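You operate a simulated robot arm through the tools that you are given. There is no shell and no other tool. Be economical: measure what you need, move in short steps, check, and stop when the job is done.

You run a simulated two-armed robot. Do the job below in one go: nothing can be reset, and whatever is moved stays where it is left.

TASK
On the left half of the narrow table, fold the blue towel in half, so that it is half as long.

Only the result counts: the job must be done as asked and must still hold three seconds after the hand-in. Knocking over, shifting, dropping, spilling or breaking anything else fails it. Flat cloth is picked up by pressing the open fingertips on it (5 to 10 N) and closing them slowly along it; thin cloth reads only 2 to 8 mm in the jaws.

THE ROBOT
Two 7-joint arms with two-finger parallel grippers on one trunk, on a base that drives. Base frame: it is fixed to the floor where the robot stands at the start and does not move with it; the origin is under the middle of the robot, x ahead of it, y to its left, z up. Lengths are in mm, angles in degrees, forces in N, time in s.
The left shoulder is at the start at [70, 163, 1120], the right one opposite. Places, roughly: left half of the narrow table [500, 0, 800]. Payload 3.43 kg a hand.
The TCP of each hand is the grasp point between the finger pads, 34 mm short of the fingertips. In the tool frame z runs along the fingers and y along their closing line. Largest opening 128 mm; finger width 24, thickness 12; the body of the gripper, 48 by 130 mm, starts 96 mm behind the TCP.
Orientation is told as [roll, pitch, yaw] about the base's x, y, z axes, in that order, counted from this pose: with the fingers straight down and closing along the base's y, the tool's x points along the base's -x, its y along +y and its z along -z.

THE INTERFACE
- The arms move only by the tool arm_command. It takes "left_commands", "right_commands" or both (then of equal length, played together; a hand with none holds still); each is a list of rows, each an object of numbers (a shift or turn left out is 0, a gripper value left out holds the last): "tx", "ty", "tz": the shift along the base's x, y, z in units of 150 mm (1.0 is 150 mm); "wx", "wy", "wz": the turn, a rotation vector about the base's x, y, z in units of 120 degrees (1.0 is 120 degrees); "gripper": the closure in counts, from 0 (fully open) to 255 (shut). In form: [{"tx": .., "ty": .., "tz": .., "wx": .., "wy": .., "wz": .., "gripper": ..}, ...]. A call has 1 to 8 rows; each row is the pose to reach, as a shift and turn from the pose commanded when the call began. A call with a number of a shift or a turn outside -1 to 1 is refused whole. Rows are played at 5 a second. More than 50 mm and 8.6 degrees between two rows, or a gripper value outside its range, and nothing of the call is played. A pose out of reach is approached as far as the arm can. The call stops where the force on the tool passes 40 N (or 10 N more than at its start, if that is more) or the arm is blocked; 0.2 s more then pass. Each finger travels about 153 mm/s and halts on what it meets, pressing with about 31 N; the grip force reading is that of the motor and also rises with nothing between the fingers. The clock runs only during rows and for 0.2 s after the last one: add rows that repeat a pose to give the fingers time. The reply holds the time, the measured pose of the TCP, the force on the tool along the base axes, the opening and the grip force, in the units named above and with some noise.
- Cameras (640 x 400 px; columns grow to the right, rows downward): "scene" is now at [129.5, 9.4, 1329]; the picture's right is [0.14, -0.99, 0.00], its down [-0.73, -0.10, -0.68] and it looks along [0.67, 0.10, -0.74] (base axes); focal length 256 px, centre (320, 200). "left" rides on the left gripper at [76, 11, -160] in its tool frame; the picture's right is [-0.15, 0.99, 0.00], its down [-0.88, -0.13, -0.46] and it looks along [-0.45, -0.07, 0.89] (tool axes); focal length 234 px, centre (320, 200). "right" rides on the right gripper at [76, -11, -160] in its tool frame; the picture's right is [0.15, 0.99, 0.00], its down [-0.88, 0.13, -0.46] and it looks along [-0.45, 0.07, 0.89] (tool axes); focal length 234 px, centre (320, 200). There is no depth. A picture from a camera that has moved, and an enlarged one, comes with that camera's place and axes in the base frame and with its lens.
- capture(camera): a new picture of that camera. The clock stands still meanwhile.
- raise_lower(by): slides the trunk up (or, below 0, down) by that many mm; the arms and the scene camera ride with it, the base frame stays. It gives what a move gives, with no picture.
- steer(legs): drives the robot by 1 to 6 legs, each [ahead, left, turn to the left] in mm, mm and degrees, along the robot's own axes; the way and the turn of a leg run together, so that a leg with both is an arc; at most 1500 mm and 180 degrees a leg. The arms and the cameras ride along, it lands a little off, and it stops where it bumps. It gives what a move gives.
- turn_head(pan, tilt): turns the head with the scene camera to pan (to the left, within 86 degrees either way) and tilt (down, from -29 to 69), counted from straight ahead of the robot. It gives what a move gives.
- close_up(camera, box): a new picture of the part [left, top, right, bottom] of that camera's present view, enlarged. The clock stands still meanwhile.
- finish_job(): hands the job in; it is judged then, once.

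Work in short steps. Places have to be worked out from the pictures, the camera data and where the tool is seen: move nearer, look again, correct. Check each grasp and each placing, and mend what went wrong. You have 120 turns and 92 pictures in all, those below and enlarged ones among them. Open the grippers and draw the arms clear of the work before you hand the job in, unless the task says otherwise; then end with one line.

The tools are called after ">>>" by a JSON object that holds its "api" and its "payload". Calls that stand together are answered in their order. arm_command: Moves the arms, as the interface text tells. Its arguments: {"type":"object","properties":{"left_commands":{"type":"array","items":{"type":"object","properties":{"tx":{"type":"number"},"ty":{"type":"number"},"tz":{"type":"number"},"wx":{"type":"number"},"wy":{"type":"number"},"wz":{"type":"number"},"gripper":{"type":"number"}}}},"right_commands":{"type":"array","items":{"type":"object","properties":{"tx":{"type":"number"},"ty":{"type":"number"},"tz":{"type":"number"},"wx":{"type":"number"},"wy":{"type":"number"},"wz":{"type":"number"},"gripper":{"type":"number"}}}}},"required":[]} The other tools are called the same way: raise_lower (by) slides the trunk up or down; steer (legs) drives the base; turn_head (pan, tilt) turns the head that bears the scene camera; capture (camera) takes a picture; close_up (camera, box) takes an enlarged picture of a part of a camera's view; finish_job () hands the job in.

At the start:

```text
time: 0.0
left_ee_pos: [634.6, 343.0, 1024.9]
left_tool_rot: [0.0, -0.1, 0.0]
left_force: [-0.2, -0.3, -0.3]
left_width: 128.0
left_grasp_force: 0.0
right_ee_pos: [547.4, -246.3, 1049.6]
right_tool_rot: [0.0, 0.0, 0.1]
right_force: [0.2, 0.3, -0.6]
right_width: 128.2
right_grasp_force: 0.0
trunk travel left (down, up): [-600.0, 340.0]
robot x, y, heading: [0.0, 0.5, -0.1]
head pan, tilt: [8.1, 47.5]
```

scene: 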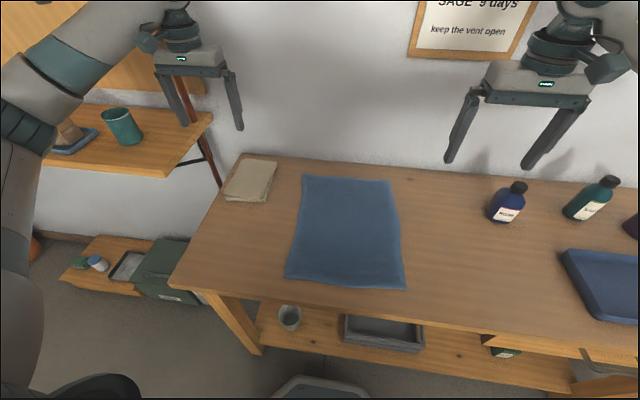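
right: 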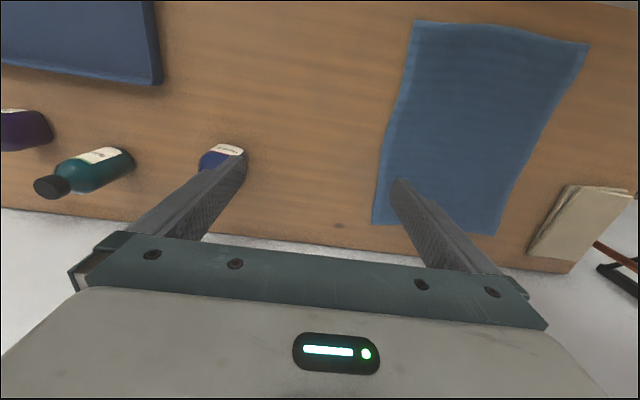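
left: 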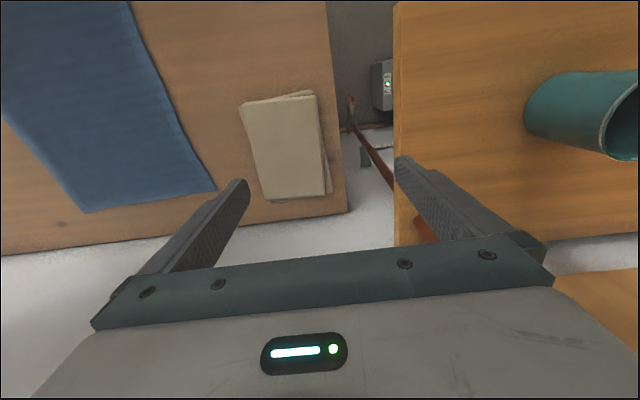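

The towel lies at about x 390–765 and y -150 to 160, with its long side along x, so I will carry the near corners over to the far edge. First I move both hands above the near corners.

>>> {"api": "arm_command", "payload": {"left_commands": [{"tx": -0.17, "ty": -0.17, "tz": -0.12}, {"tx": -0.34, "ty": -0.34, "tz": -0.24}, {"tx": -0.51, "ty": -0.51, "tz": -0.36}, {"tx": -0.68, "ty": -0.68, "tz": -0.48}, {"tx": -0.85, "ty": -0.84, "tz": -0.58}, {"tx": -1.0, "ty": -1.0, "tz": -0.66}, {"tx": -1.0, "ty": -1.0, "tz": -0.66}], "right_commands": [{"tx": -0.14, "ty": 0.1, "tz": -0.12}, {"tx": -0.28, "ty": 0.2, "tz": -0.24}, {"tx": -0.42, "ty": 0.3, "tz": -0.36}, {"tx": -0.56, "ty": 0.4, "tz": -0.48}, {"tx": -0.7, "ty": 0.55, "tz": -0.6}, {"tx": -0.85, "ty": 0.7, "tz": -0.75}, {"tx": -0.85, "ty": 0.7, "tz": -0.8}]}}

```text
time: 1.6
left_ee_pos: [484.5, 196.2, 926.3]
left_tool_rot: [0.0, 0.1, 0.0]
left_force: [0.2, -0.8, -0.1]
left_width: 127.8
left_grasp_force: 0.1
right_ee_pos: [419.1, -140.9, 930.2]
right_tool_rot: [-0.1, 0.0, 0.0]
right_force: [0.2, 0.0, -0.1]
right_width: 128.1
right_grasp_force: 0.1
trunk travel left (down, up): [-600.0, 340.0]
robot x, y, heading: [0.3, -0.3, 0.0]
head pan, tilt: [8.1, 47.5]
```

Both moves went as planned. Next I bring the left hand over its corner, set both openings to about 50 mm, and descend to about z 850.

>>> {"api": "arm_command", "payload": {"left_commands": [{"tx": -0.14, "ty": -0.14, "tz": -0.1, "gripper": 155}, {"tx": -0.28, "ty": -0.28, "tz": -0.2}, {"tx": -0.42, "ty": -0.42, "tz": -0.3}, {"tx": -0.53, "ty": -0.53, "tz": -0.4}, {"tx": -0.53, "ty": -0.53, "tz": -0.5}, {"tx": -0.53, "ty": -0.53, "tz": -0.5}], "right_commands": [{"tz": -0.1, "gripper": 155}, {"tz": -0.2}, {"tz": -0.3}, {"tz": -0.4}, {"tz": -0.53}, {"tz": -0.53}]}}

>>> {"api": "capture", "payload": {"camera": "left"}}

>>> {"api": "capture", "payload": {"camera": "right"}}

>>> {"api": "capture", "payload": {"camera": "scene"}}

```text
time: 3.0
left_ee_pos: [403.8, 115.7, 851.4]
left_tool_rot: [0.0, 0.0, 0.1]
left_force: [0.3, 0.1, 0.4]
left_width: 50.4
left_grasp_force: 0.1
right_ee_pos: [418.2, -142.7, 849.6]
right_tool_rot: [0.0, 0.0, 0.0]
right_force: [-0.1, -0.1, 0.6]
right_width: 50.1
right_grasp_force: 0.0
trunk travel left (down, up): [-600.0, 340.0]
robot x, y, heading: [0.1, -0.7, 0.2]
head pan, tilt: [8.1, 47.5]
```

```text
88 pictures are left
camera left: at [329.5, 126.7, 1010.8], right [0.15, 0.99, 0.0], down [0.88, -0.13, 0.46], along [0.45, -0.07, -0.89], focal length 234 px, centre (320, 200)
```

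left: 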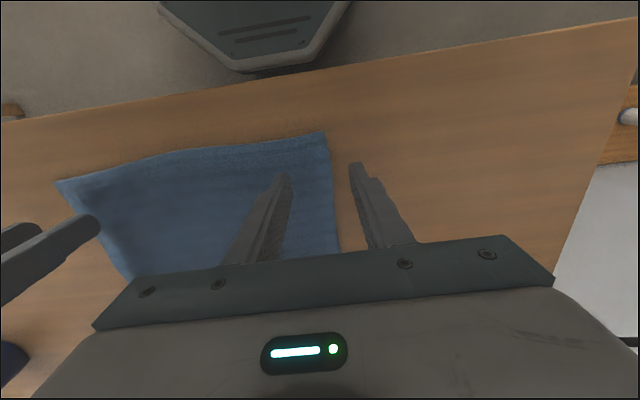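

```text
87 pictures are left
camera right: at [342.8, -154.9, 1008.7], right [-0.15, 0.99, 0.0], down [0.88, 0.13, 0.46], along [0.45, 0.07, -0.89], focal length 234 px, centre (320, 200)
```

right: 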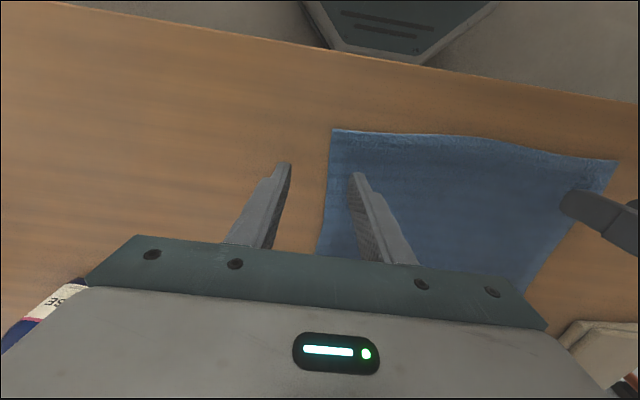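

```text
86 pictures are left
camera scene: at [129.3, 9.1, 1329.1], right [0.14, -0.99, 0.0], down [-0.73, -0.1, -0.68], along [0.67, 0.1, -0.74], focal length 256 px, centre (320, 200)
```

scene: 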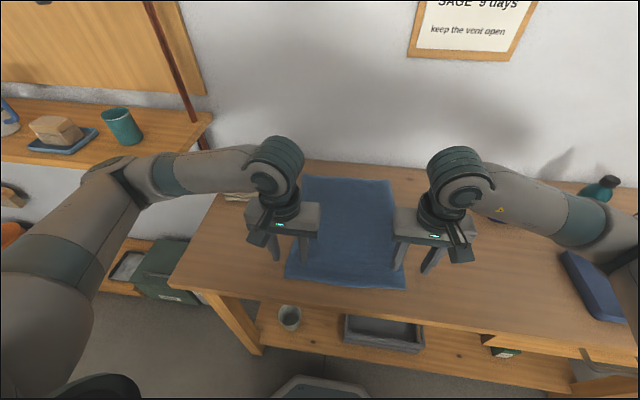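

Cross-checking the two hand views puts the table surface near z 803, not 750. The near corners are at about [368,126] and [378,-138]. I shift the hands over the near edge just inside the corners and narrow the openings to 40 mm.

>>> {"api": "arm_command", "payload": {"left_commands": [{"tx": -0.07, "ty": -0.07, "gripper": 175}, {"tx": -0.14, "ty": -0.15}, {"tx": -0.14, "ty": -0.15}], "right_commands": [{"tx": -0.08, "ty": 0.13, "gripper": 175}, {"tx": -0.17, "ty": 0.26}, {"tx": -0.17, "ty": 0.26}]}}

>>> {"api": "capture", "payload": {"camera": "left"}}

>>> {"api": "capture", "payload": {"camera": "right"}}

```text
time: 3.8
left_ee_pos: [384.0, 93.8, 850.4]
left_tool_rot: [-0.1, 0.0, 0.2]
left_force: [0.4, 0.5, -0.2]
left_width: 40.3
left_grasp_force: 0.0
right_ee_pos: [392.9, -104.3, 849.3]
right_tool_rot: [0.0, 0.1, -0.1]
right_force: [-0.1, -0.7, 0.4]
right_width: 40.1
right_grasp_force: 0.0
trunk travel left (down, up): [-600.0, 340.0]
robot x, y, heading: [0.4, 0.7, 0.1]
head pan, tilt: [8.1, 47.5]
```

```text
85 pictures are left
camera left: at [308.6, 104.0, 1010.5], right [0.15, 0.99, 0.0], down [0.88, -0.13, 0.46], along [0.45, -0.07, -0.89], focal length 234 px, centre (320, 200)
```

left: 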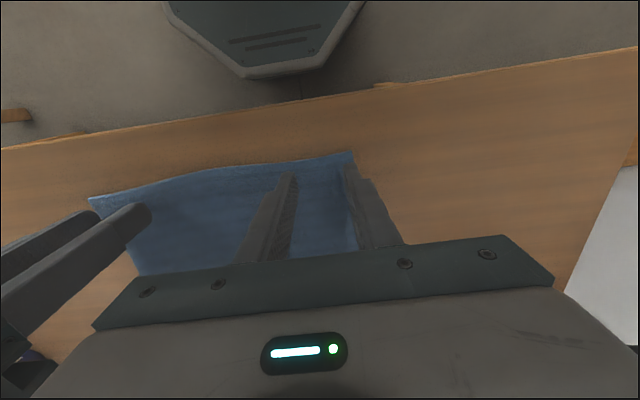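

```text
84 pictures are left
camera right: at [317.8, -116.8, 1008.3], right [-0.15, 0.99, 0.0], down [0.88, 0.13, 0.46], along [0.45, 0.07, -0.89], focal length 234 px, centre (320, 200)
```

right: 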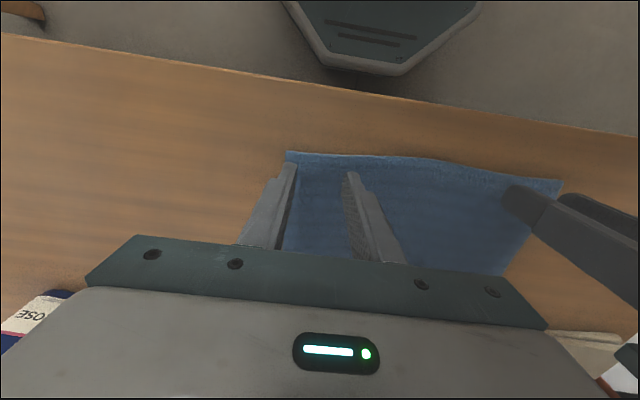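

The fingertips are close to the corners, with the left outer finger right at the cloth's side. I shift each hand inward a little, then lower slowly to find contact.

>>> {"api": "arm_command", "payload": {"left_commands": [{"ty": -0.06}, {"ty": -0.06, "tz": -0.03}, {"ty": -0.06, "tz": -0.06}, {"ty": -0.06, "tz": -0.075}, {"ty": -0.06, "tz": -0.075}], "right_commands": [{"ty": 0.02}, {"ty": 0.02, "tz": -0.03}, {"ty": 0.02, "tz": -0.06}, {"ty": 0.02, "tz": -0.075}, {"ty": 0.02, "tz": -0.075}]}}

```text
time: 5.0
left_ee_pos: [384.9, 83.8, 839.8]
left_tool_rot: [0.0, -0.1, 0.1]
left_force: [-0.7, -0.8, 0.6]
left_width: 40.2
left_grasp_force: 0.1
right_ee_pos: [394.6, -99.2, 838.7]
right_tool_rot: [0.0, 0.1, 0.0]
right_force: [-0.2, -0.2, 1.2]
right_width: 40.4
right_grasp_force: 0.0
trunk travel left (down, up): [-600.0, 340.0]
robot x, y, heading: [-1.3, 0.5, 0.4]
head pan, tilt: [8.1, 47.5]
```

No contact yet at a tip height of about 805; I continue down in 1–2 mm steps.

>>> {"api": "arm_command", "payload": {"left_commands": [{"tz": -0.01}, {"tz": -0.02}, {"tz": -0.02}], "right_commands": [{"tz": -0.01}, {"tz": -0.02}, {"tz": -0.02}]}}

>>> {"api": "close_up", "payload": {"camera": "left", "box": [200, 120, 440, 270]}}

```text
time: 5.8
left_ee_pos: [383.6, 83.2, 837.9]
left_tool_rot: [-0.1, -0.1, 0.2]
left_force: [1.3, 0.8, 3.7]
left_width: 40.1
left_grasp_force: 0.0
right_ee_pos: [394.1, -99.7, 837.0]
right_tool_rot: [-0.1, -0.2, 0.1]
right_force: [1.0, -6.7, 23.7]
right_width: 40.1
right_grasp_force: 0.0
trunk travel left (down, up): [-600.0, 340.0]
robot x, y, heading: [0.2, -0.8, 0.1]
head pan, tilt: [8.1, 47.5]
```

```text
2.67 times, centred on (320, 195) of left
camera zoom: at [308.3, 93.7, 997.4], right [0.15, 0.99, 0.0], down [0.88, -0.13, 0.46], along [0.45, -0.07, -0.89], focal length 624 px, centre (320, 213)
```

zoom: 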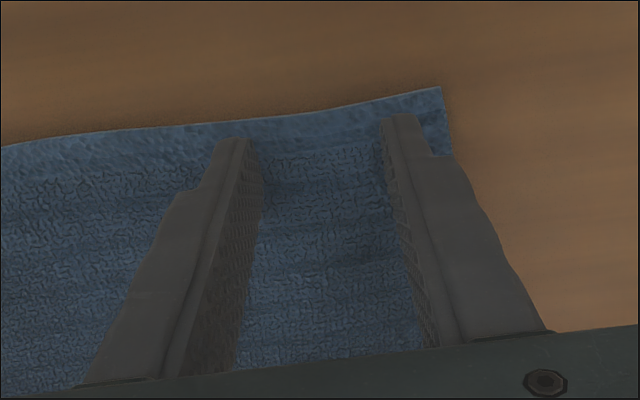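

Contact on both hands: 4 N on the left and 24 N on the right. I even these out towards 5–10 N.

>>> {"api": "arm_command", "payload": {"left_commands": [{"tz": -0.003}, {"tz": -0.003}], "right_commands": [{"tz": 0.006}, {"tz": 0.006}]}}

```text
time: 6.4
left_ee_pos: [383.8, 82.2, 836.2]
left_tool_rot: [0.0, -0.1, 0.1]
left_force: [2.4, -0.9, 10.4]
left_width: 40.2
left_grasp_force: 0.0
right_ee_pos: [394.6, -100.1, 836.6]
right_tool_rot: [-0.1, -0.1, 0.0]
right_force: [2.0, -5.6, 21.5]
right_width: 40.1
right_grasp_force: 0.0
trunk travel left (down, up): [-600.0, 340.0]
robot x, y, heading: [-0.1, -0.8, -0.1]
head pan, tilt: [8.1, 47.5]
```

The left hand is at 10 N. The right is still at 21 N, so I lift it about 1.5 mm.

>>> {"api": "arm_command", "payload": {"right_commands": [{"tz": 0.01}, {"tz": 0.01}, {"tz": 0.01}]}}

```text
time: 7.2
left_ee_pos: [383.5, 82.7, 836.4]
left_tool_rot: [0.0, -0.2, 0.0]
left_force: [3.3, -2.8, 18.1]
left_width: 40.2
left_grasp_force: 0.0
right_ee_pos: [393.4, -99.5, 837.8]
right_tool_rot: [0.0, -0.1, -0.1]
right_force: [0.6, -0.3, 4.8]
right_width: 39.9
right_grasp_force: 0.1
trunk travel left (down, up): [-600.0, 340.0]
robot x, y, heading: [1.6, -1.4, 0.3]
head pan, tilt: [8.1, 47.5]
```

The left has crept up to 18 N and the right is at 5 N. I raise the left by 0.8 mm and close both slowly.

>>> {"api": "arm_command", "payload": {"left_commands": [{"tz": 0.005}, {"tz": 0.005, "gripper": 185}, {"tz": 0.005, "gripper": 197}, {"tz": 0.005, "gripper": 209}, {"tz": 0.005, "gripper": 221}, {"tz": 0.005, "gripper": 233}, {"tz": 0.005, "gripper": 245}, {"tz": 0.005, "gripper": 255}], "right_commands": [{"tz": 0}, {"tz": -0.002, "gripper": 185}, {"tz": -0.002, "gripper": 197}, {"tz": -0.002, "gripper": 209}, {"tz": -0.002, "gripper": 221}, {"tz": -0.002, "gripper": 233}, {"tz": -0.002, "gripper": 245}, {"tz": -0.002, "gripper": 255}]}}

>>> {"api": "close_up", "payload": {"camera": "left", "box": [200, 120, 440, 270]}}

>>> {"api": "close_up", "payload": {"camera": "right", "box": [200, 120, 440, 270]}}

```text
time: 9.0
left_ee_pos: [384.0, 82.7, 837.1]
left_tool_rot: [-0.1, 0.0, 0.0]
left_force: [0.3, -13.5, 8.6]
left_width: 4.5
left_grasp_force: 31.4
right_ee_pos: [395.2, -98.9, 837.7]
right_tool_rot: [0.1, 0.1, 0.1]
right_force: [-0.4, 15.1, 4.2]
right_width: 3.9
right_grasp_force: 31.4
trunk travel left (down, up): [-600.0, 340.0]
robot x, y, heading: [-1.7, 1.9, 0.3]
head pan, tilt: [8.1, 47.5]
```

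```text
2.67 times, centred on (320, 195) of left
camera zoom: at [308.4, 94.1, 996.9], right [0.15, 0.99, 0.0], down [0.88, -0.13, 0.46], along [0.45, -0.07, -0.89], focal length 624 px, centre (320, 213)
```

zoom: 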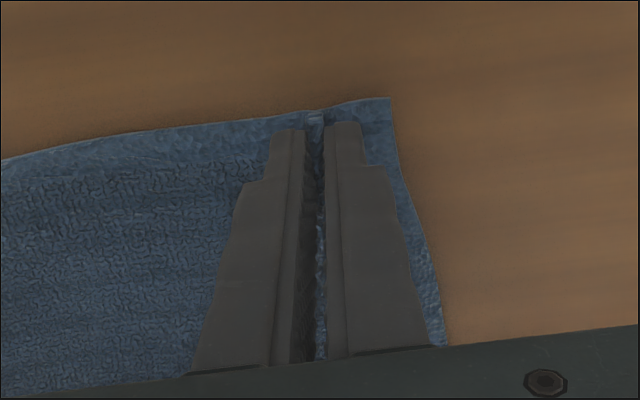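

```text
2.67 times, centred on (320, 195) of right
camera zoom: at [318.8, -111.0, 997.3], right [-0.15, 0.99, 0.0], down [0.88, 0.13, 0.46], along [0.45, 0.07, -0.89], focal length 624 px, centre (320, 213)
```

zoom: 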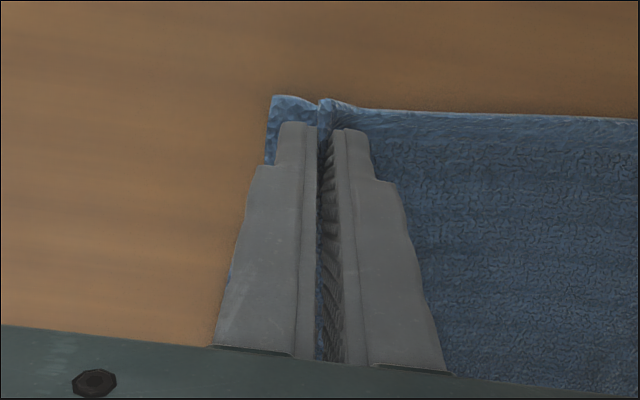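

Both corners are gripped, reading 4.5 and 3.9 mm with cloth visible in the jaws. I now swing them up and over through the first half of the arc, with a slight pitch so the edge turns over.

>>> {"api": "arm_command", "payload": {"left_commands": [{"tx": 0.02, "tz": 0.18, "ty": 0.01, "wy": 0.0125}, {"tx": 0.076, "tz": 0.356, "ty": 0.02, "wy": 0.025}, {"tx": 0.168, "tz": 0.517, "ty": 0.03, "wy": 0.0375}, {"tx": 0.293, "tz": 0.657, "ty": 0.04, "wy": 0.05}, {"tx": 0.444, "tz": 0.773, "ty": 0.05, "wy": 0.0625}, {"tx": 0.617, "tz": 0.859, "ty": 0.06, "wy": 0.075}, {"tx": 0.805, "tz": 0.912, "ty": 0.065, "wy": 0.0875}, {"tx": 1.0, "tz": 0.93, "ty": 0.07, "wy": 0.1}], "right_commands": [{"tx": 0.02, "tz": 0.18, "ty": 0.01, "wy": 0.0125}, {"tx": 0.076, "tz": 0.356, "ty": 0.02, "wy": 0.025}, {"tx": 0.168, "tz": 0.517, "ty": 0.03, "wy": 0.0375}, {"tx": 0.293, "tz": 0.657, "ty": 0.04, "wy": 0.05}, {"tx": 0.444, "tz": 0.773, "ty": 0.05, "wy": 0.0625}, {"tx": 0.617, "tz": 0.859, "ty": 0.06, "wy": 0.075}, {"tx": 0.805, "tz": 0.912, "ty": 0.065, "wy": 0.0875}, {"tx": 1.0, "tz": 0.93, "ty": 0.07, "wy": 0.1}]}}

>>> {"api": "capture", "payload": {"camera": "scene"}}

>>> {"api": "capture", "payload": {"camera": "left"}}

```text
time: 10.8
left_ee_pos: [535.1, 92.7, 975.1]
left_tool_rot: [-0.1, 12.1, 0.1]
left_force: [0.4, -12.8, -0.6]
left_width: 4.3
left_grasp_force: 30.8
right_ee_pos: [542.3, -87.8, 974.3]
right_tool_rot: [0.2, 12.2, 0.2]
right_force: [-0.3, 13.1, 0.1]
right_width: 3.9
right_grasp_force: 30.5
trunk travel left (down, up): [-600.0, 340.0]
robot x, y, heading: [-1.0, 0.0, -0.2]
head pan, tilt: [8.1, 47.5]
```

```text
80 pictures are left
camera scene: at [131.0, 9.4, 1328.8], right [0.14, -0.99, 0.0], down [-0.73, -0.1, -0.68], along [0.67, 0.1, -0.74], focal length 256 px, centre (320, 200)
```

scene: 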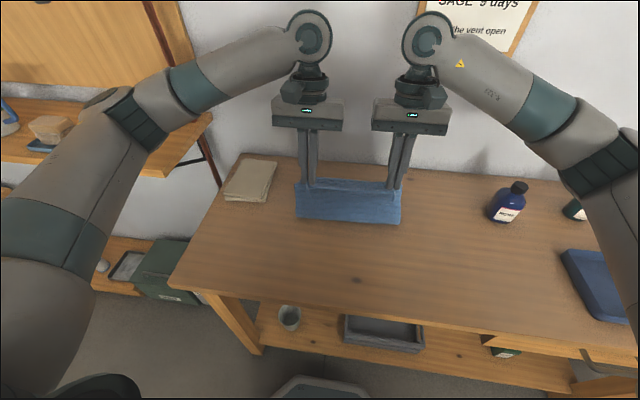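

```text
79 pictures are left
camera left: at [494.7, 104.1, 1146.0], right [0.14, 0.99, -0.03], down [0.96, -0.13, 0.26], along [0.25, -0.07, -0.96], focal length 234 px, centre (320, 200)
```

left: 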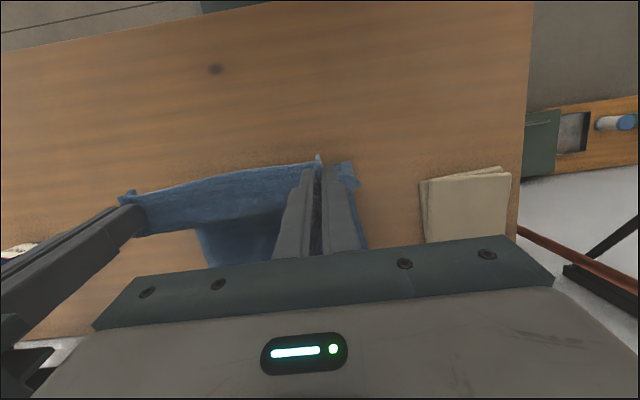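

The towel hangs cleanly with the crease near x 535. I continue over and down, narrowing the hands slightly to ease the 13 N pull between them, and stop 20 mm above the far half.

>>> {"api": "arm_command", "payload": {"left_commands": [{"tx": 0.195, "tz": -0.014, "ty": 0.005, "wy": 0.0125}, {"tx": 0.383, "tz": -0.057, "ty": 0.01, "wy": 0.025}, {"tx": 0.556, "tz": -0.126, "ty": 0.015, "wy": 0.0375}, {"tx": 0.707, "tz": -0.22, "ty": 0.02, "wy": 0.05}, {"tx": 0.831, "tz": -0.333, "ty": 0.025, "wy": 0.0625}, {"tx": 0.924, "tz": -0.463, "ty": 0.03, "wy": 0.075}, {"tx": 0.981, "tz": -0.6, "ty": 0.035, "wy": 0.0875}, {"tx": 1.0, "tz": -0.73, "ty": 0.037, "wy": 0.1}], "right_commands": [{"tx": 0.195, "tz": -0.014, "ty": 0.012, "wy": 0.0125}, {"tx": 0.383, "tz": -0.057, "ty": 0.025, "wy": 0.025}, {"tx": 0.556, "tz": -0.126, "ty": 0.037, "wy": 0.0375}, {"tx": 0.707, "tz": -0.22, "ty": 0.05, "wy": 0.05}, {"tx": 0.831, "tz": -0.333, "ty": 0.062, "wy": 0.0625}, {"tx": 0.924, "tz": -0.463, "ty": 0.075, "wy": 0.075}, {"tx": 0.981, "tz": -0.6, "ty": 0.087, "wy": 0.0875}, {"tx": 1.0, "tz": -0.73, "ty": 0.1, "wy": 0.1}]}}

>>> {"api": "capture", "payload": {"camera": "scene"}}

>>> {"api": "capture", "payload": {"camera": "left"}}

>>> {"api": "capture", "payload": {"camera": "right"}}

```text
time: 12.6
left_ee_pos: [657.2, 95.8, 883.9]
left_tool_rot: [-0.1, 22.4, -0.3]
left_force: [-0.3, -0.3, -0.4]
left_width: 4.4
left_grasp_force: 30.8
right_ee_pos: [668.0, -69.6, 903.7]
right_tool_rot: [0.2, 21.1, 1.0]
right_force: [-0.1, 0.4, 0.9]
right_width: 3.4
right_grasp_force: 31.3
trunk travel left (down, up): [-600.0, 340.0]
robot x, y, heading: [-0.9, -1.9, -0.5]
head pan, tilt: [8.1, 47.5]
```

```text
78 pictures are left
camera scene: at [88.3, 9.4, 1333.4], right [0.13, -0.99, 0.01], down [-0.71, -0.1, -0.7], along [0.69, 0.09, -0.72], focal length 256 px, centre (320, 200)
```

scene: 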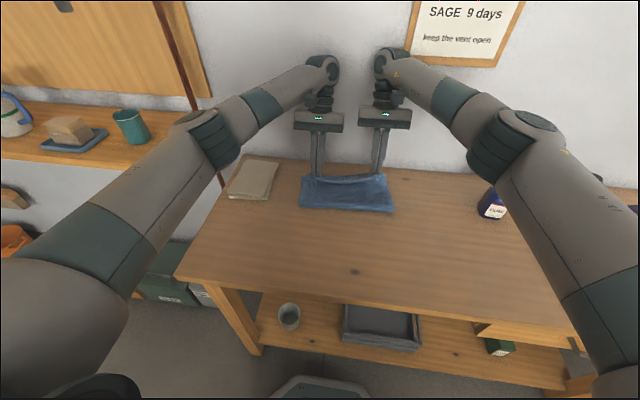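

```text
77 pictures are left
camera left: at [647.4, 105.9, 1061.3], right [0.14, 0.99, -0.06], down [0.99, -0.13, 0.09], along [0.08, -0.07, -0.99], focal length 234 px, centre (320, 200)
```

left: 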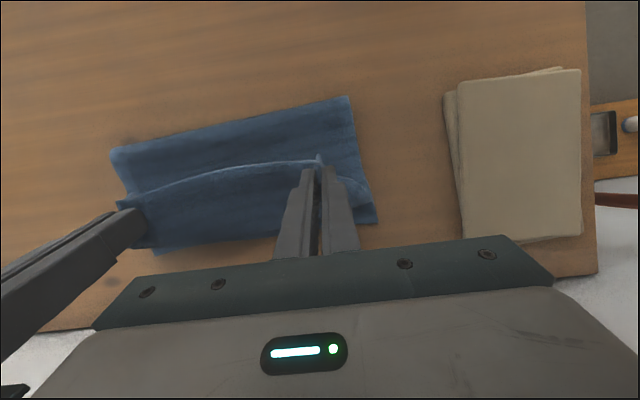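

```text
76 pictures are left
camera right: at [654.8, -83.8, 1078.6], right [-0.15, 0.99, 0.05], down [0.98, 0.14, 0.11], along [0.1, 0.07, -0.99], focal length 234 px, centre (320, 200)
```

right: 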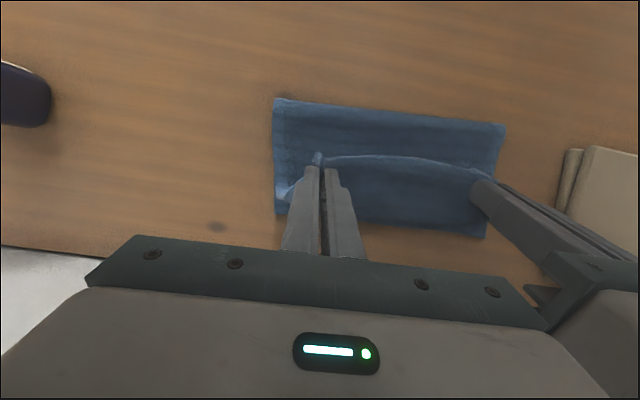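

The scene camera shifted back and tilted, and the right hand lags about 37 mm above its command. With the pitch, the wrists are probably pushing on the wall. I undo the pitch and ease back a little.

>>> {"api": "arm_command", "payload": {"left_commands": [{"tx": -0.05, "wy": -0.04}, {"tx": -0.1, "wy": -0.08}, {"tx": -0.12, "wy": -0.12}, {"tx": -0.14, "wy": -0.16}, {"tx": -0.15, "wy": -0.2}, {"tx": -0.15, "wy": -0.2}, {"tx": -0.15, "wy": -0.2}], "right_commands": [{"tx": -0.05, "wy": -0.04}, {"tx": -0.1, "wy": -0.08}, {"tx": -0.12, "wy": -0.12}, {"tx": -0.14, "wy": -0.16}, {"tx": -0.15, "wy": -0.2}, {"tx": -0.15, "wy": -0.2}, {"tx": -0.15, "wy": -0.2}]}}

>>> {"api": "capture", "payload": {"camera": "scene"}}

>>> {"api": "capture", "payload": {"camera": "left"}}

>>> {"api": "capture", "payload": {"camera": "right"}}

```text
time: 14.2
left_ee_pos: [661.6, 98.6, 866.3]
left_tool_rot: [0.0, 0.0, 0.1]
left_force: [0.6, -0.6, -0.2]
left_width: 4.1
left_grasp_force: 30.3
right_ee_pos: [671.7, -74.1, 867.7]
right_tool_rot: [0.1, 0.0, 0.1]
right_force: [-0.3, 2.2, 0.9]
right_width: 3.3
right_grasp_force: 30.9
trunk travel left (down, up): [-600.0, 340.0]
robot x, y, heading: [-2.0, 5.2, 0.1]
head pan, tilt: [8.1, 47.5]
```

```text
75 pictures are left
camera scene: at [129.4, 9.4, 1329.0], right [0.14, -0.99, 0.0], down [-0.73, -0.1, -0.68], along [0.67, 0.1, -0.74], focal length 256 px, centre (320, 200)
```

scene: 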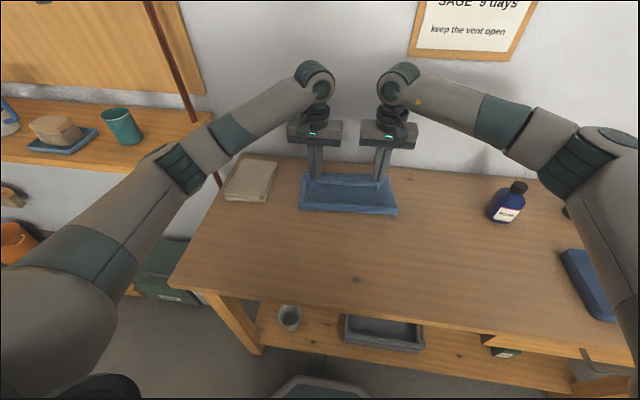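

```text
74 pictures are left
camera left: at [585.6, 109.6, 1025.9], right [0.15, 0.99, 0.0], down [0.88, -0.13, 0.46], along [0.45, -0.07, -0.89], focal length 234 px, centre (320, 200)
```

left: 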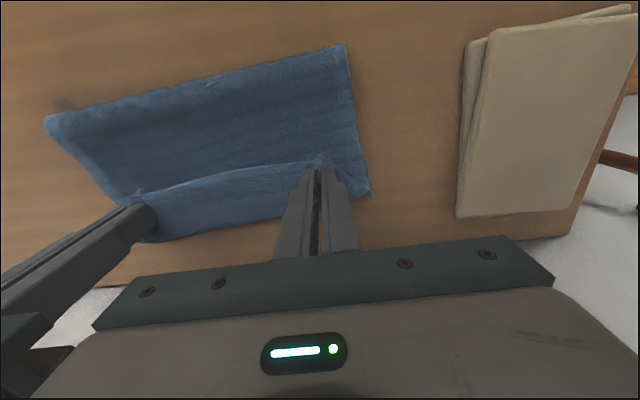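

```text
73 pictures are left
camera right: at [595.4, -86.3, 1027.7], right [-0.15, 0.99, 0.0], down [0.88, 0.13, 0.46], along [0.45, 0.07, -0.89], focal length 234 px, centre (320, 200)
```

right: 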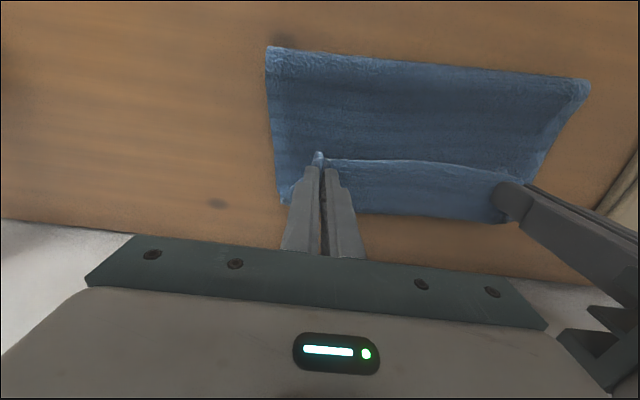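

The body is back to its normal stance. The far edge is unmoved at x 699–714, but the crease appears at about x 565, so the flap carries slack. I take a close-up before lowering.

>>> {"api": "close_up", "payload": {"camera": "scene", "box": [270, 140, 430, 240]}}

>>> {"api": "close_up", "payload": {"camera": "right", "box": [240, 30, 600, 255]}}

```text
4.00 times, centred on (350, 190) of scene
camera zoom: at [129.4, 9.4, 1329.0], right [0.14, -0.99, 0.0], down [-0.73, -0.1, -0.68], along [0.67, 0.1, -0.74], focal length 1024 px, centre (200, 240)
```

zoom: 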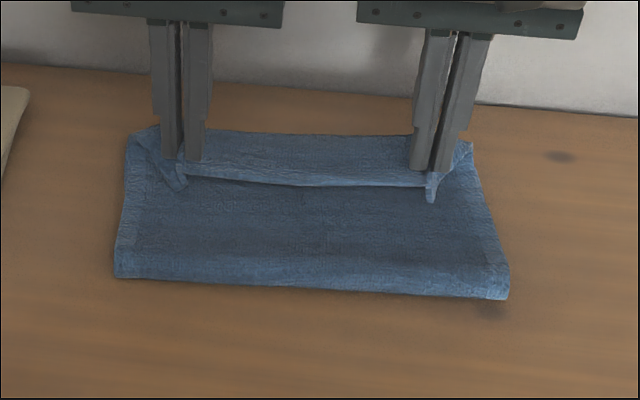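

```text
1.78 times, centred on (420, 142) of right
camera zoom: at [595.4, -86.3, 1027.7], right [-0.15, 0.99, 0.0], down [0.88, 0.13, 0.46], along [0.45, 0.07, -0.89], focal length 416 px, centre (142, 302)
```

zoom: 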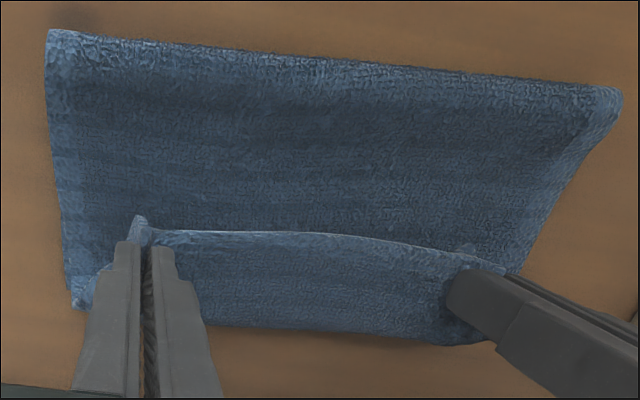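

The close-up shows the pinched edge still pointing back, with about 40 mm of flap tucked ahead of the fingers and the crease drawn forward. I go back up the arc so the bottom layer re-lays, then come over again lower.

>>> {"api": "arm_command", "payload": {"left_commands": [{"tx": -0.1, "tz": 0.2}, {"tx": -0.25, "tz": 0.4}, {"tx": -0.42, "tz": 0.55}, {"tx": -0.6, "tz": 0.65}, {"tx": -0.8, "tz": 0.68}, {"tx": -1.0, "tz": 0.66}, {"tx": -1.0, "tz": 0.66}], "right_commands": [{"tx": -0.1, "tz": 0.2}, {"tx": -0.25, "tz": 0.4}, {"tx": -0.42, "tz": 0.55}, {"tx": -0.6, "tz": 0.65}, {"tx": -0.8, "tz": 0.68}, {"tx": -1.0, "tz": 0.66}, {"tx": -1.0, "tz": 0.66}]}}

>>> {"api": "capture", "payload": {"camera": "scene"}}

>>> {"api": "capture", "payload": {"camera": "left"}}

```text
time: 15.8
left_ee_pos: [512.0, 100.6, 963.1]
left_tool_rot: [0.0, 0.1, 0.1]
left_force: [-0.5, -3.8, 0.4]
left_width: 4.5
left_grasp_force: 30.9
right_ee_pos: [519.4, -75.6, 965.4]
right_tool_rot: [0.0, -0.1, 0.0]
right_force: [0.1, 2.8, -0.4]
right_width: 3.3
right_grasp_force: 30.8
trunk travel left (down, up): [-600.0, 340.0]
robot x, y, heading: [-1.4, 0.5, 0.1]
head pan, tilt: [8.1, 47.5]
```

```text
70 pictures are left
camera scene: at [130.3, 9.2, 1328.9], right [0.14, -0.99, 0.0], down [-0.73, -0.1, -0.68], along [0.67, 0.1, -0.74], focal length 256 px, centre (320, 200)
```

scene: 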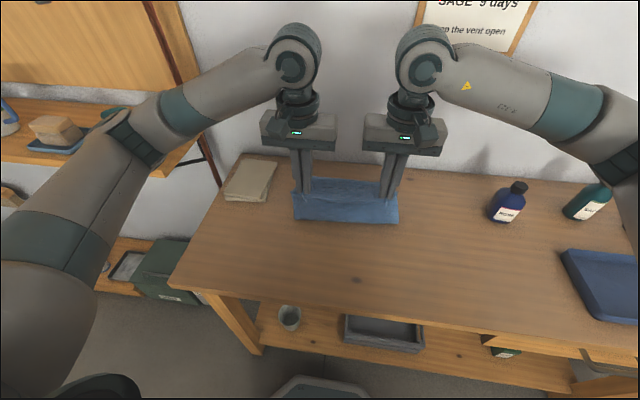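

```text
69 pictures are left
camera left: at [436.8, 111.8, 1123.1], right [0.15, 0.99, 0.0], down [0.88, -0.13, 0.45], along [0.45, -0.07, -0.89], focal length 234 px, centre (320, 200)
```

left: 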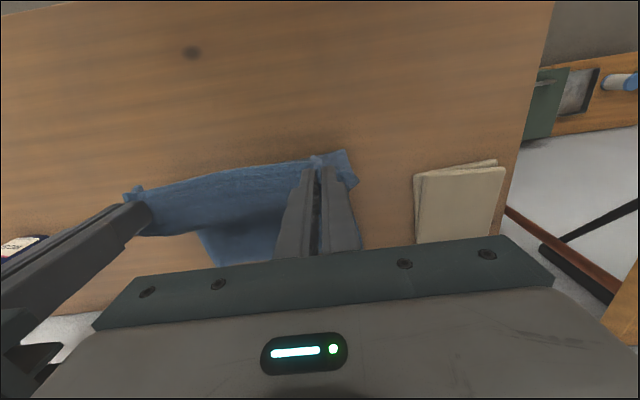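

The crease is back near x 535. I go over again on a tighter arc, keeping the cloth slack so the bottom layer isn't pulled.

>>> {"api": "arm_command", "payload": {"left_commands": [{"tx": 0.15, "tz": 0.03}, {"tx": 0.3, "tz": 0.02}, {"tx": 0.447, "tz": -0.03}, {"tx": 0.587, "tz": -0.09}, {"tx": 0.71, "tz": -0.175}, {"tx": 0.817, "tz": -0.28}, {"tx": 0.904, "tz": -0.41}, {"tx": 0.967, "tz": -0.545}], "right_commands": [{"tx": 0.15, "tz": 0.03}, {"tx": 0.3, "tz": 0.02}, {"tx": 0.447, "tz": -0.03}, {"tx": 0.587, "tz": -0.09}, {"tx": 0.71, "tz": -0.175}, {"tx": 0.817, "tz": -0.28}, {"tx": 0.904, "tz": -0.41}, {"tx": 0.967, "tz": -0.545}]}}

>>> {"api": "close_up", "payload": {"camera": "scene", "box": [270, 140, 430, 240]}}

>>> {"api": "capture", "payload": {"camera": "right"}}

```text
time: 17.6
left_ee_pos: [656.2, 100.0, 883.4]
left_tool_rot: [-0.1, 0.0, 0.1]
left_force: [0.0, -3.4, 0.0]
left_width: 4.2
left_grasp_force: 30.6
right_ee_pos: [665.7, -75.3, 882.9]
right_tool_rot: [0.0, 0.0, -0.1]
right_force: [-0.7, 3.7, 0.4]
right_width: 3.5
right_grasp_force: 30.7
trunk travel left (down, up): [-600.0, 340.0]
robot x, y, heading: [3.0, -1.3, -0.2]
head pan, tilt: [8.1, 47.5]
```

```text
4.00 times, centred on (350, 190) of scene
camera zoom: at [130.6, 9.5, 1329.0], right [0.14, -0.99, 0.0], down [-0.73, -0.1, -0.68], along [0.67, 0.09, -0.74], focal length 1024 px, centre (200, 240)
```

zoom: 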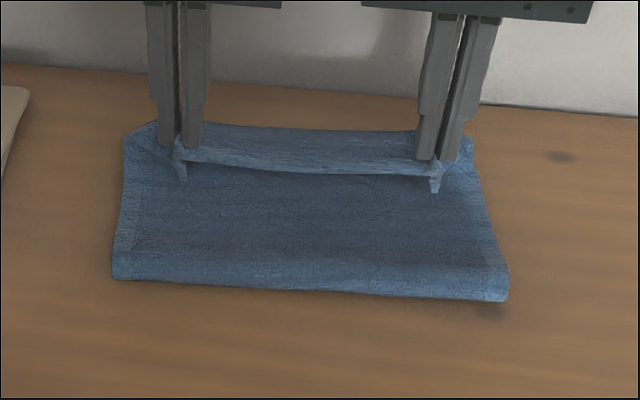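

```text
67 pictures are left
camera right: at [590.1, -87.6, 1043.3], right [-0.15, 0.99, 0.0], down [0.88, 0.13, 0.46], along [0.45, 0.07, -0.89], focal length 234 px, centre (320, 200)
```

right: 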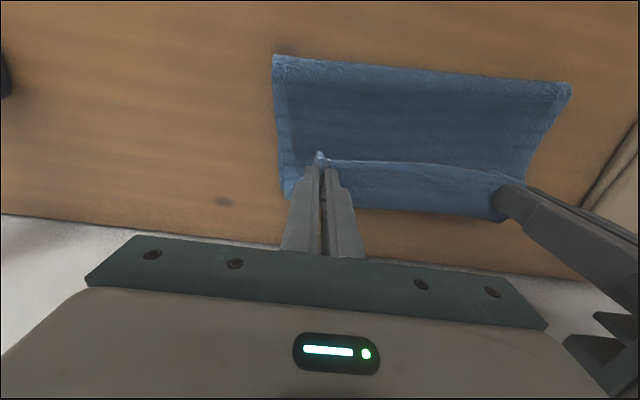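

The pinch keeps the cloth leaving the fingers forward, which makes the hem tuck. I lower to just above the far half and pull forward to draw it straight.

>>> {"api": "arm_command", "payload": {"left_commands": [{"tx": 0.0, "tz": -0.12}, {"tx": 0.02, "tz": -0.23}, {"tx": 0.1, "tz": -0.24}, {"tx": 0.18, "tz": -0.24}, {"tx": 0.26, "tz": -0.24}, {"tx": 0.32, "tz": -0.24}, {"tx": 0.32, "tz": -0.24}], "right_commands": [{"tx": 0.0, "tz": -0.12}, {"tx": 0.02, "tz": -0.23}, {"tx": 0.1, "tz": -0.24}, {"tx": 0.18, "tz": -0.24}, {"tx": 0.26, "tz": -0.24}, {"tx": 0.32, "tz": -0.24}, {"tx": 0.32, "tz": -0.24}]}}

>>> {"api": "close_up", "payload": {"camera": "scene", "box": [270, 140, 430, 240]}}

>>> {"api": "capture", "payload": {"camera": "right"}}

>>> {"api": "capture", "payload": {"camera": "left"}}

```text
time: 19.2
left_ee_pos: [703.0, 99.2, 848.3]
left_tool_rot: [-0.1, 0.0, 0.0]
left_force: [-0.3, -3.3, 1.5]
left_width: 4.2
left_grasp_force: 31.0
right_ee_pos: [716.2, -74.6, 848.1]
right_tool_rot: [0.0, 0.0, 0.0]
right_force: [-0.2, 1.9, 1.1]
right_width: 3.6
right_grasp_force: 30.8
trunk travel left (down, up): [-600.0, 340.0]
robot x, y, heading: [-0.0, 0.9, -0.1]
head pan, tilt: [8.1, 47.5]
```

```text
4.00 times, centred on (350, 190) of scene
camera zoom: at [128.9, 9.4, 1329.1], right [0.14, -0.99, 0.0], down [-0.73, -0.1, -0.68], along [0.67, 0.1, -0.74], focal length 1024 px, centre (200, 240)
```

zoom: 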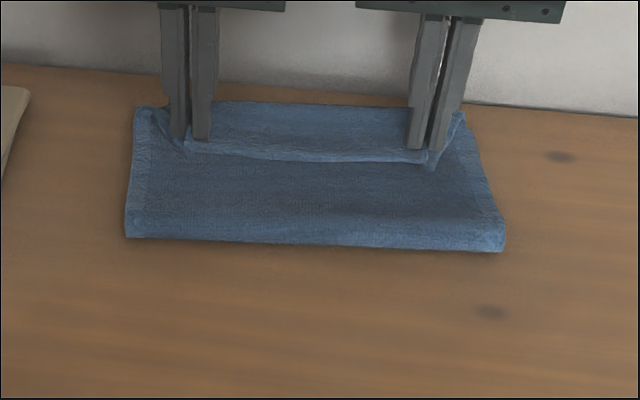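

```text
65 pictures are left
camera right: at [639.4, -86.5, 1008.0], right [-0.15, 0.99, 0.0], down [0.88, 0.13, 0.46], along [0.45, 0.07, -0.89], focal length 234 px, centre (320, 200)
```

right: 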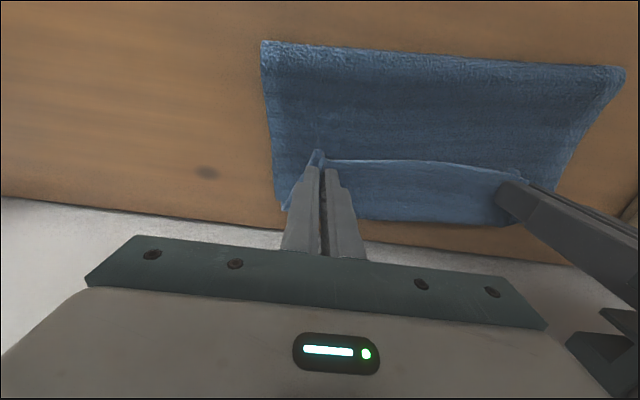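

```text
64 pictures are left
camera left: at [627.5, 110.4, 1008.9], right [0.15, 0.99, 0.0], down [0.88, -0.13, 0.46], along [0.45, -0.07, -0.89], focal length 234 px, centre (320, 200)
```

left: 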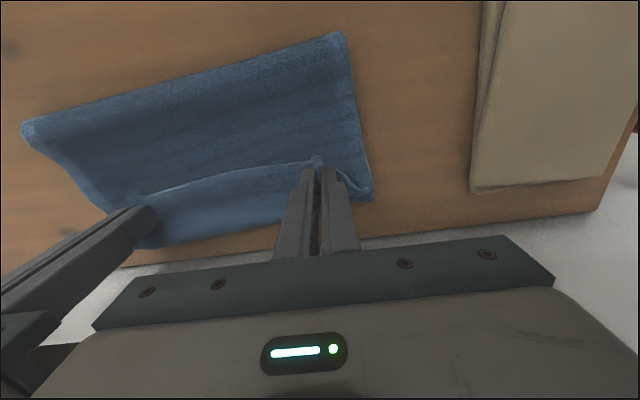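

Pulling only slides the whole towel. The held edge naturally has its top face up with the body leaving forward, so it suits the opposite fold. I will lift the whole towel until it hangs, lay the lower half going forward, then bring the held edge back over it. First I lift.

>>> {"api": "arm_command", "payload": {"left_commands": [{"tx": -0.1, "tz": 0.13}, {"tx": -0.22, "tz": 0.26}, {"tx": -0.34, "tz": 0.39}, {"tx": -0.46, "tz": 0.52}, {"tx": -0.58, "tz": 0.65}, {"tx": -0.7, "tz": 0.78}, {"tx": -0.82, "tz": 0.9}, {"tx": -0.94, "tz": 1.0}], "right_commands": [{"tx": -0.1, "tz": 0.13}, {"tx": -0.22, "tz": 0.26}, {"tx": -0.34, "tz": 0.39}, {"tx": -0.46, "tz": 0.52}, {"tx": -0.58, "tz": 0.65}, {"tx": -0.7, "tz": 0.78}, {"tx": -0.82, "tz": 0.9}, {"tx": -0.94, "tz": 1.0}]}}

>>> {"api": "arm_command", "payload": {"left_commands": [{"tx": -0.12, "tz": 0.13}, {"tx": -0.24, "tz": 0.26}, {"tx": -0.34, "tz": 0.39}, {"tx": -0.42, "tz": 0.52}, {"tx": -0.5, "tz": 0.65}, {"tx": -0.56, "tz": 0.78}, {"tx": -0.6, "tz": 0.9}, {"tx": -0.64, "tz": 1.0}], "right_commands": [{"tx": -0.12, "tz": 0.13}, {"tx": -0.24, "tz": 0.26}, {"tx": -0.34, "tz": 0.39}, {"tx": -0.42, "tz": 0.52}, {"tx": -0.5, "tz": 0.65}, {"tx": -0.56, "tz": 0.78}, {"tx": -0.6, "tz": 0.9}, {"tx": -0.64, "tz": 1.0}]}}

>>> {"api": "capture", "payload": {"camera": "scene"}}

>>> {"api": "capture", "payload": {"camera": "left"}}

```text
time: 21.0
left_ee_pos: [560.2, 97.1, 997.8]
left_tool_rot: [0.0, 0.0, 0.0]
left_force: [0.2, -1.2, 0.3]
left_width: 4.3
left_grasp_force: 30.8
right_ee_pos: [573.9, -75.4, 999.9]
right_tool_rot: [0.0, -0.1, 0.0]
right_force: [-1.2, 2.1, -0.1]
right_width: 3.8
right_grasp_force: 30.7
trunk travel left (down, up): [-600.0, 340.0]
robot x, y, heading: [-1.5, -2.0, -0.1]
head pan, tilt: [8.1, 47.5]
```

```text
time: 22.8
left_ee_pos: [466.6, 98.0, 1148.1]
left_tool_rot: [-0.1, 0.1, 0.1]
left_force: [-0.1, -3.3, -0.3]
left_width: 4.6
left_grasp_force: 30.9
right_ee_pos: [476.8, -74.0, 1150.6]
right_tool_rot: [0.0, 0.0, 0.0]
right_force: [0.1, 2.7, 0.1]
right_width: 3.3
right_grasp_force: 31.5
trunk travel left (down, up): [-600.0, 340.0]
robot x, y, heading: [0.1, 3.1, 0.0]
head pan, tilt: [8.1, 47.5]
```

```text
63 pictures are left
camera scene: at [128.6, 9.4, 1329.1], right [0.14, -0.99, 0.0], down [-0.73, -0.1, -0.68], along [0.67, 0.1, -0.74], focal length 256 px, centre (320, 200)
```

scene: 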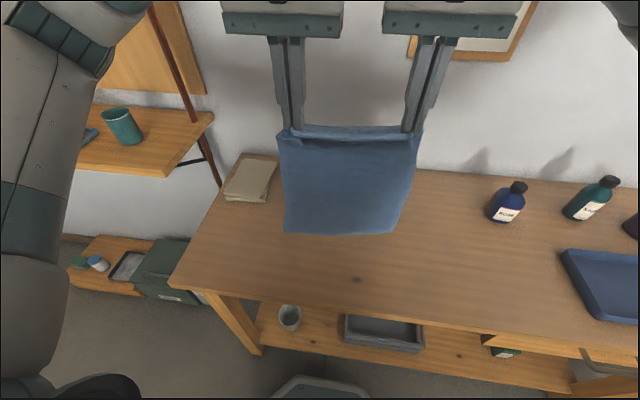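

```text
62 pictures are left
camera left: at [390.8, 110.1, 1307.1], right [0.15, 0.99, 0.0], down [0.88, -0.13, 0.46], along [0.45, -0.07, -0.89], focal length 234 px, centre (320, 200)
```

left: 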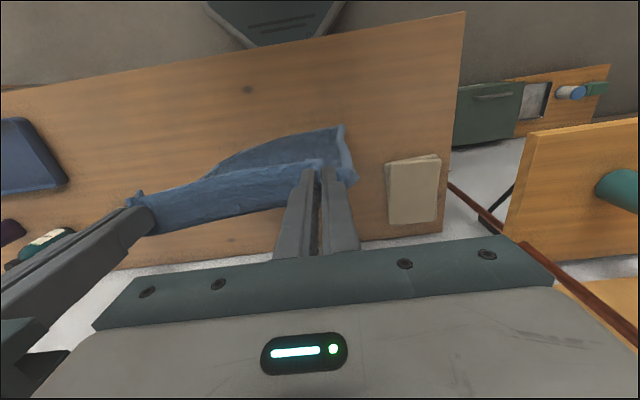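

The towel hangs with its lower edge about on the table near x 490. I lift a bit more to clear it and move back towards the robot, letting it settle.

>>> {"api": "arm_command", "payload": {"left_commands": [{"tz": 0.13}, {"tz": 0.27, "tx": -0.05}, {"tz": 0.27, "tx": -0.15}, {"tz": 0.27, "tx": -0.25}, {"tz": 0.27, "tx": -0.33}, {"tz": 0.27, "tx": -0.36}, {"tz": 0.27, "tx": -0.36}, {"tz": 0.27, "tx": -0.36}], "right_commands": [{"tz": 0.13}, {"tz": 0.27, "tx": -0.05}, {"tz": 0.27, "tx": -0.15}, {"tz": 0.27, "tx": -0.25}, {"tz": 0.27, "tx": -0.33}, {"tz": 0.27, "tx": -0.36}, {"tz": 0.27, "tx": -0.36}, {"tz": 0.27, "tx": -0.36}]}}

>>> {"api": "capture", "payload": {"camera": "scene"}}

>>> {"api": "capture", "payload": {"camera": "left"}}

```text
time: 24.6
left_ee_pos: [412.2, 97.6, 1188.5]
left_tool_rot: [-0.1, -0.1, 0.1]
left_force: [-0.2, -1.4, -0.9]
left_width: 4.5
left_grasp_force: 31.3
right_ee_pos: [423.4, -74.1, 1189.4]
right_tool_rot: [0.1, 0.0, 0.0]
right_force: [-1.1, 0.9, -0.4]
right_width: 3.5
right_grasp_force: 30.6
trunk travel left (down, up): [-600.0, 340.0]
robot x, y, heading: [-0.8, 3.7, -0.1]
head pan, tilt: [8.1, 47.5]
```

```text
61 pictures are left
camera scene: at [129.7, 9.4, 1329.0], right [0.14, -0.99, 0.0], down [-0.73, -0.1, -0.68], along [0.67, 0.1, -0.74], focal length 256 px, centre (320, 200)
```

scene: 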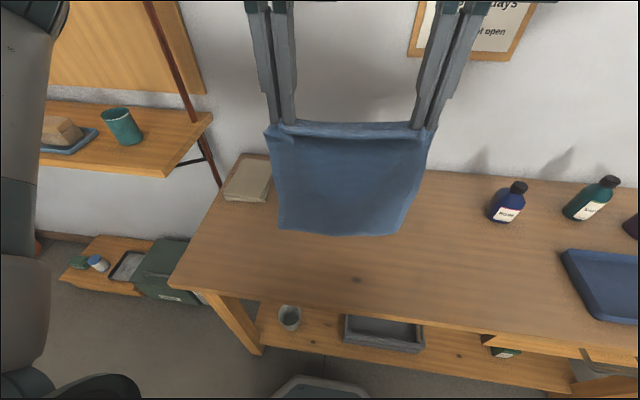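

```text
60 pictures are left
camera left: at [337.5, 109.3, 1348.0], right [0.15, 0.99, 0.0], down [0.88, -0.13, 0.46], along [0.45, -0.07, -0.89], focal length 234 px, centre (320, 200)
```

left: 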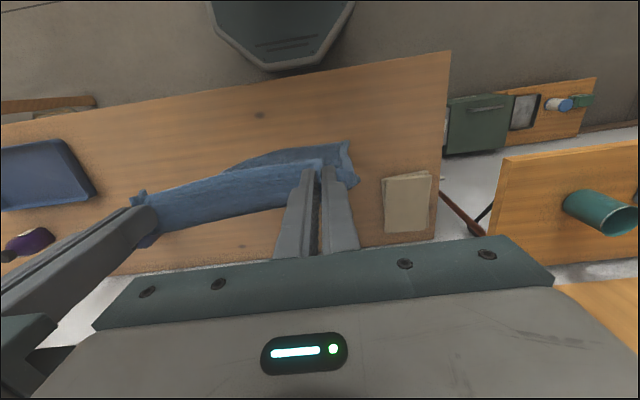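

The towel hangs free, its bottom edge at about x 462, z 855. I lower it to touch while moving forward so the bottom edge trails towards the robot.

>>> {"api": "arm_command", "payload": {"left_commands": [{"tz": -0.15}, {"tz": -0.3, "tx": 0.05}, {"tz": -0.38, "tx": 0.2}, {"tz": -0.42, "tx": 0.4}, {"tz": -0.45, "tx": 0.6}, {"tz": -0.48, "tx": 0.8}, {"tz": -0.52, "tx": 1.0}], "right_commands": [{"tz": -0.15}, {"tz": -0.3, "tx": 0.05}, {"tz": -0.38, "tx": 0.2}, {"tz": -0.42, "tx": 0.4}, {"tz": -0.45, "tx": 0.6}, {"tz": -0.48, "tx": 0.8}, {"tz": -0.52, "tx": 1.0}]}}

>>> {"api": "capture", "payload": {"camera": "scene"}}

>>> {"api": "capture", "payload": {"camera": "left"}}

```text
time: 26.2
left_ee_pos: [566.2, 99.8, 1109.8]
left_tool_rot: [0.1, 0.1, 0.0]
left_force: [0.8, -1.0, 0.1]
left_width: 4.5
left_grasp_force: 30.8
right_ee_pos: [578.1, -73.6, 1110.4]
right_tool_rot: [0.1, 0.1, 0.0]
right_force: [0.0, 1.4, -0.6]
right_width: 3.5
right_grasp_force: 31.3
trunk travel left (down, up): [-600.0, 340.0]
robot x, y, heading: [0.7, -1.4, 0.1]
head pan, tilt: [8.1, 47.5]
```

```text
59 pictures are left
camera scene: at [131.5, 9.3, 1328.8], right [0.14, -0.99, 0.0], down [-0.73, -0.1, -0.67], along [0.67, 0.1, -0.74], focal length 256 px, centre (320, 200)
```

scene: 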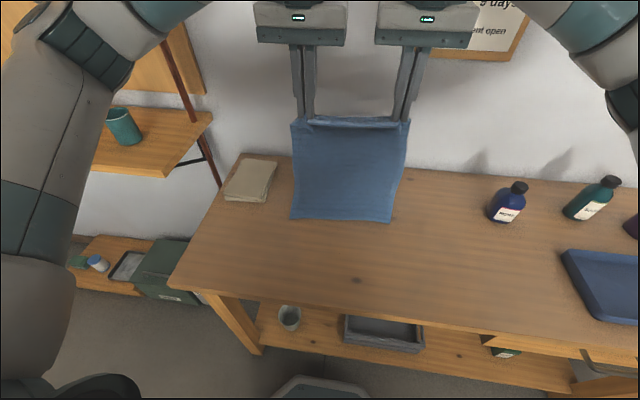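

```text
58 pictures are left
camera left: at [491.8, 110.3, 1269.4], right [0.15, 0.99, 0.0], down [0.88, -0.13, 0.45], along [0.45, -0.07, -0.89], focal length 234 px, centre (320, 200)
```

left: 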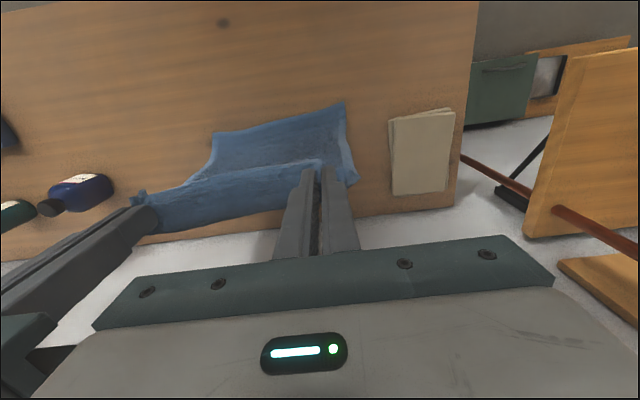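

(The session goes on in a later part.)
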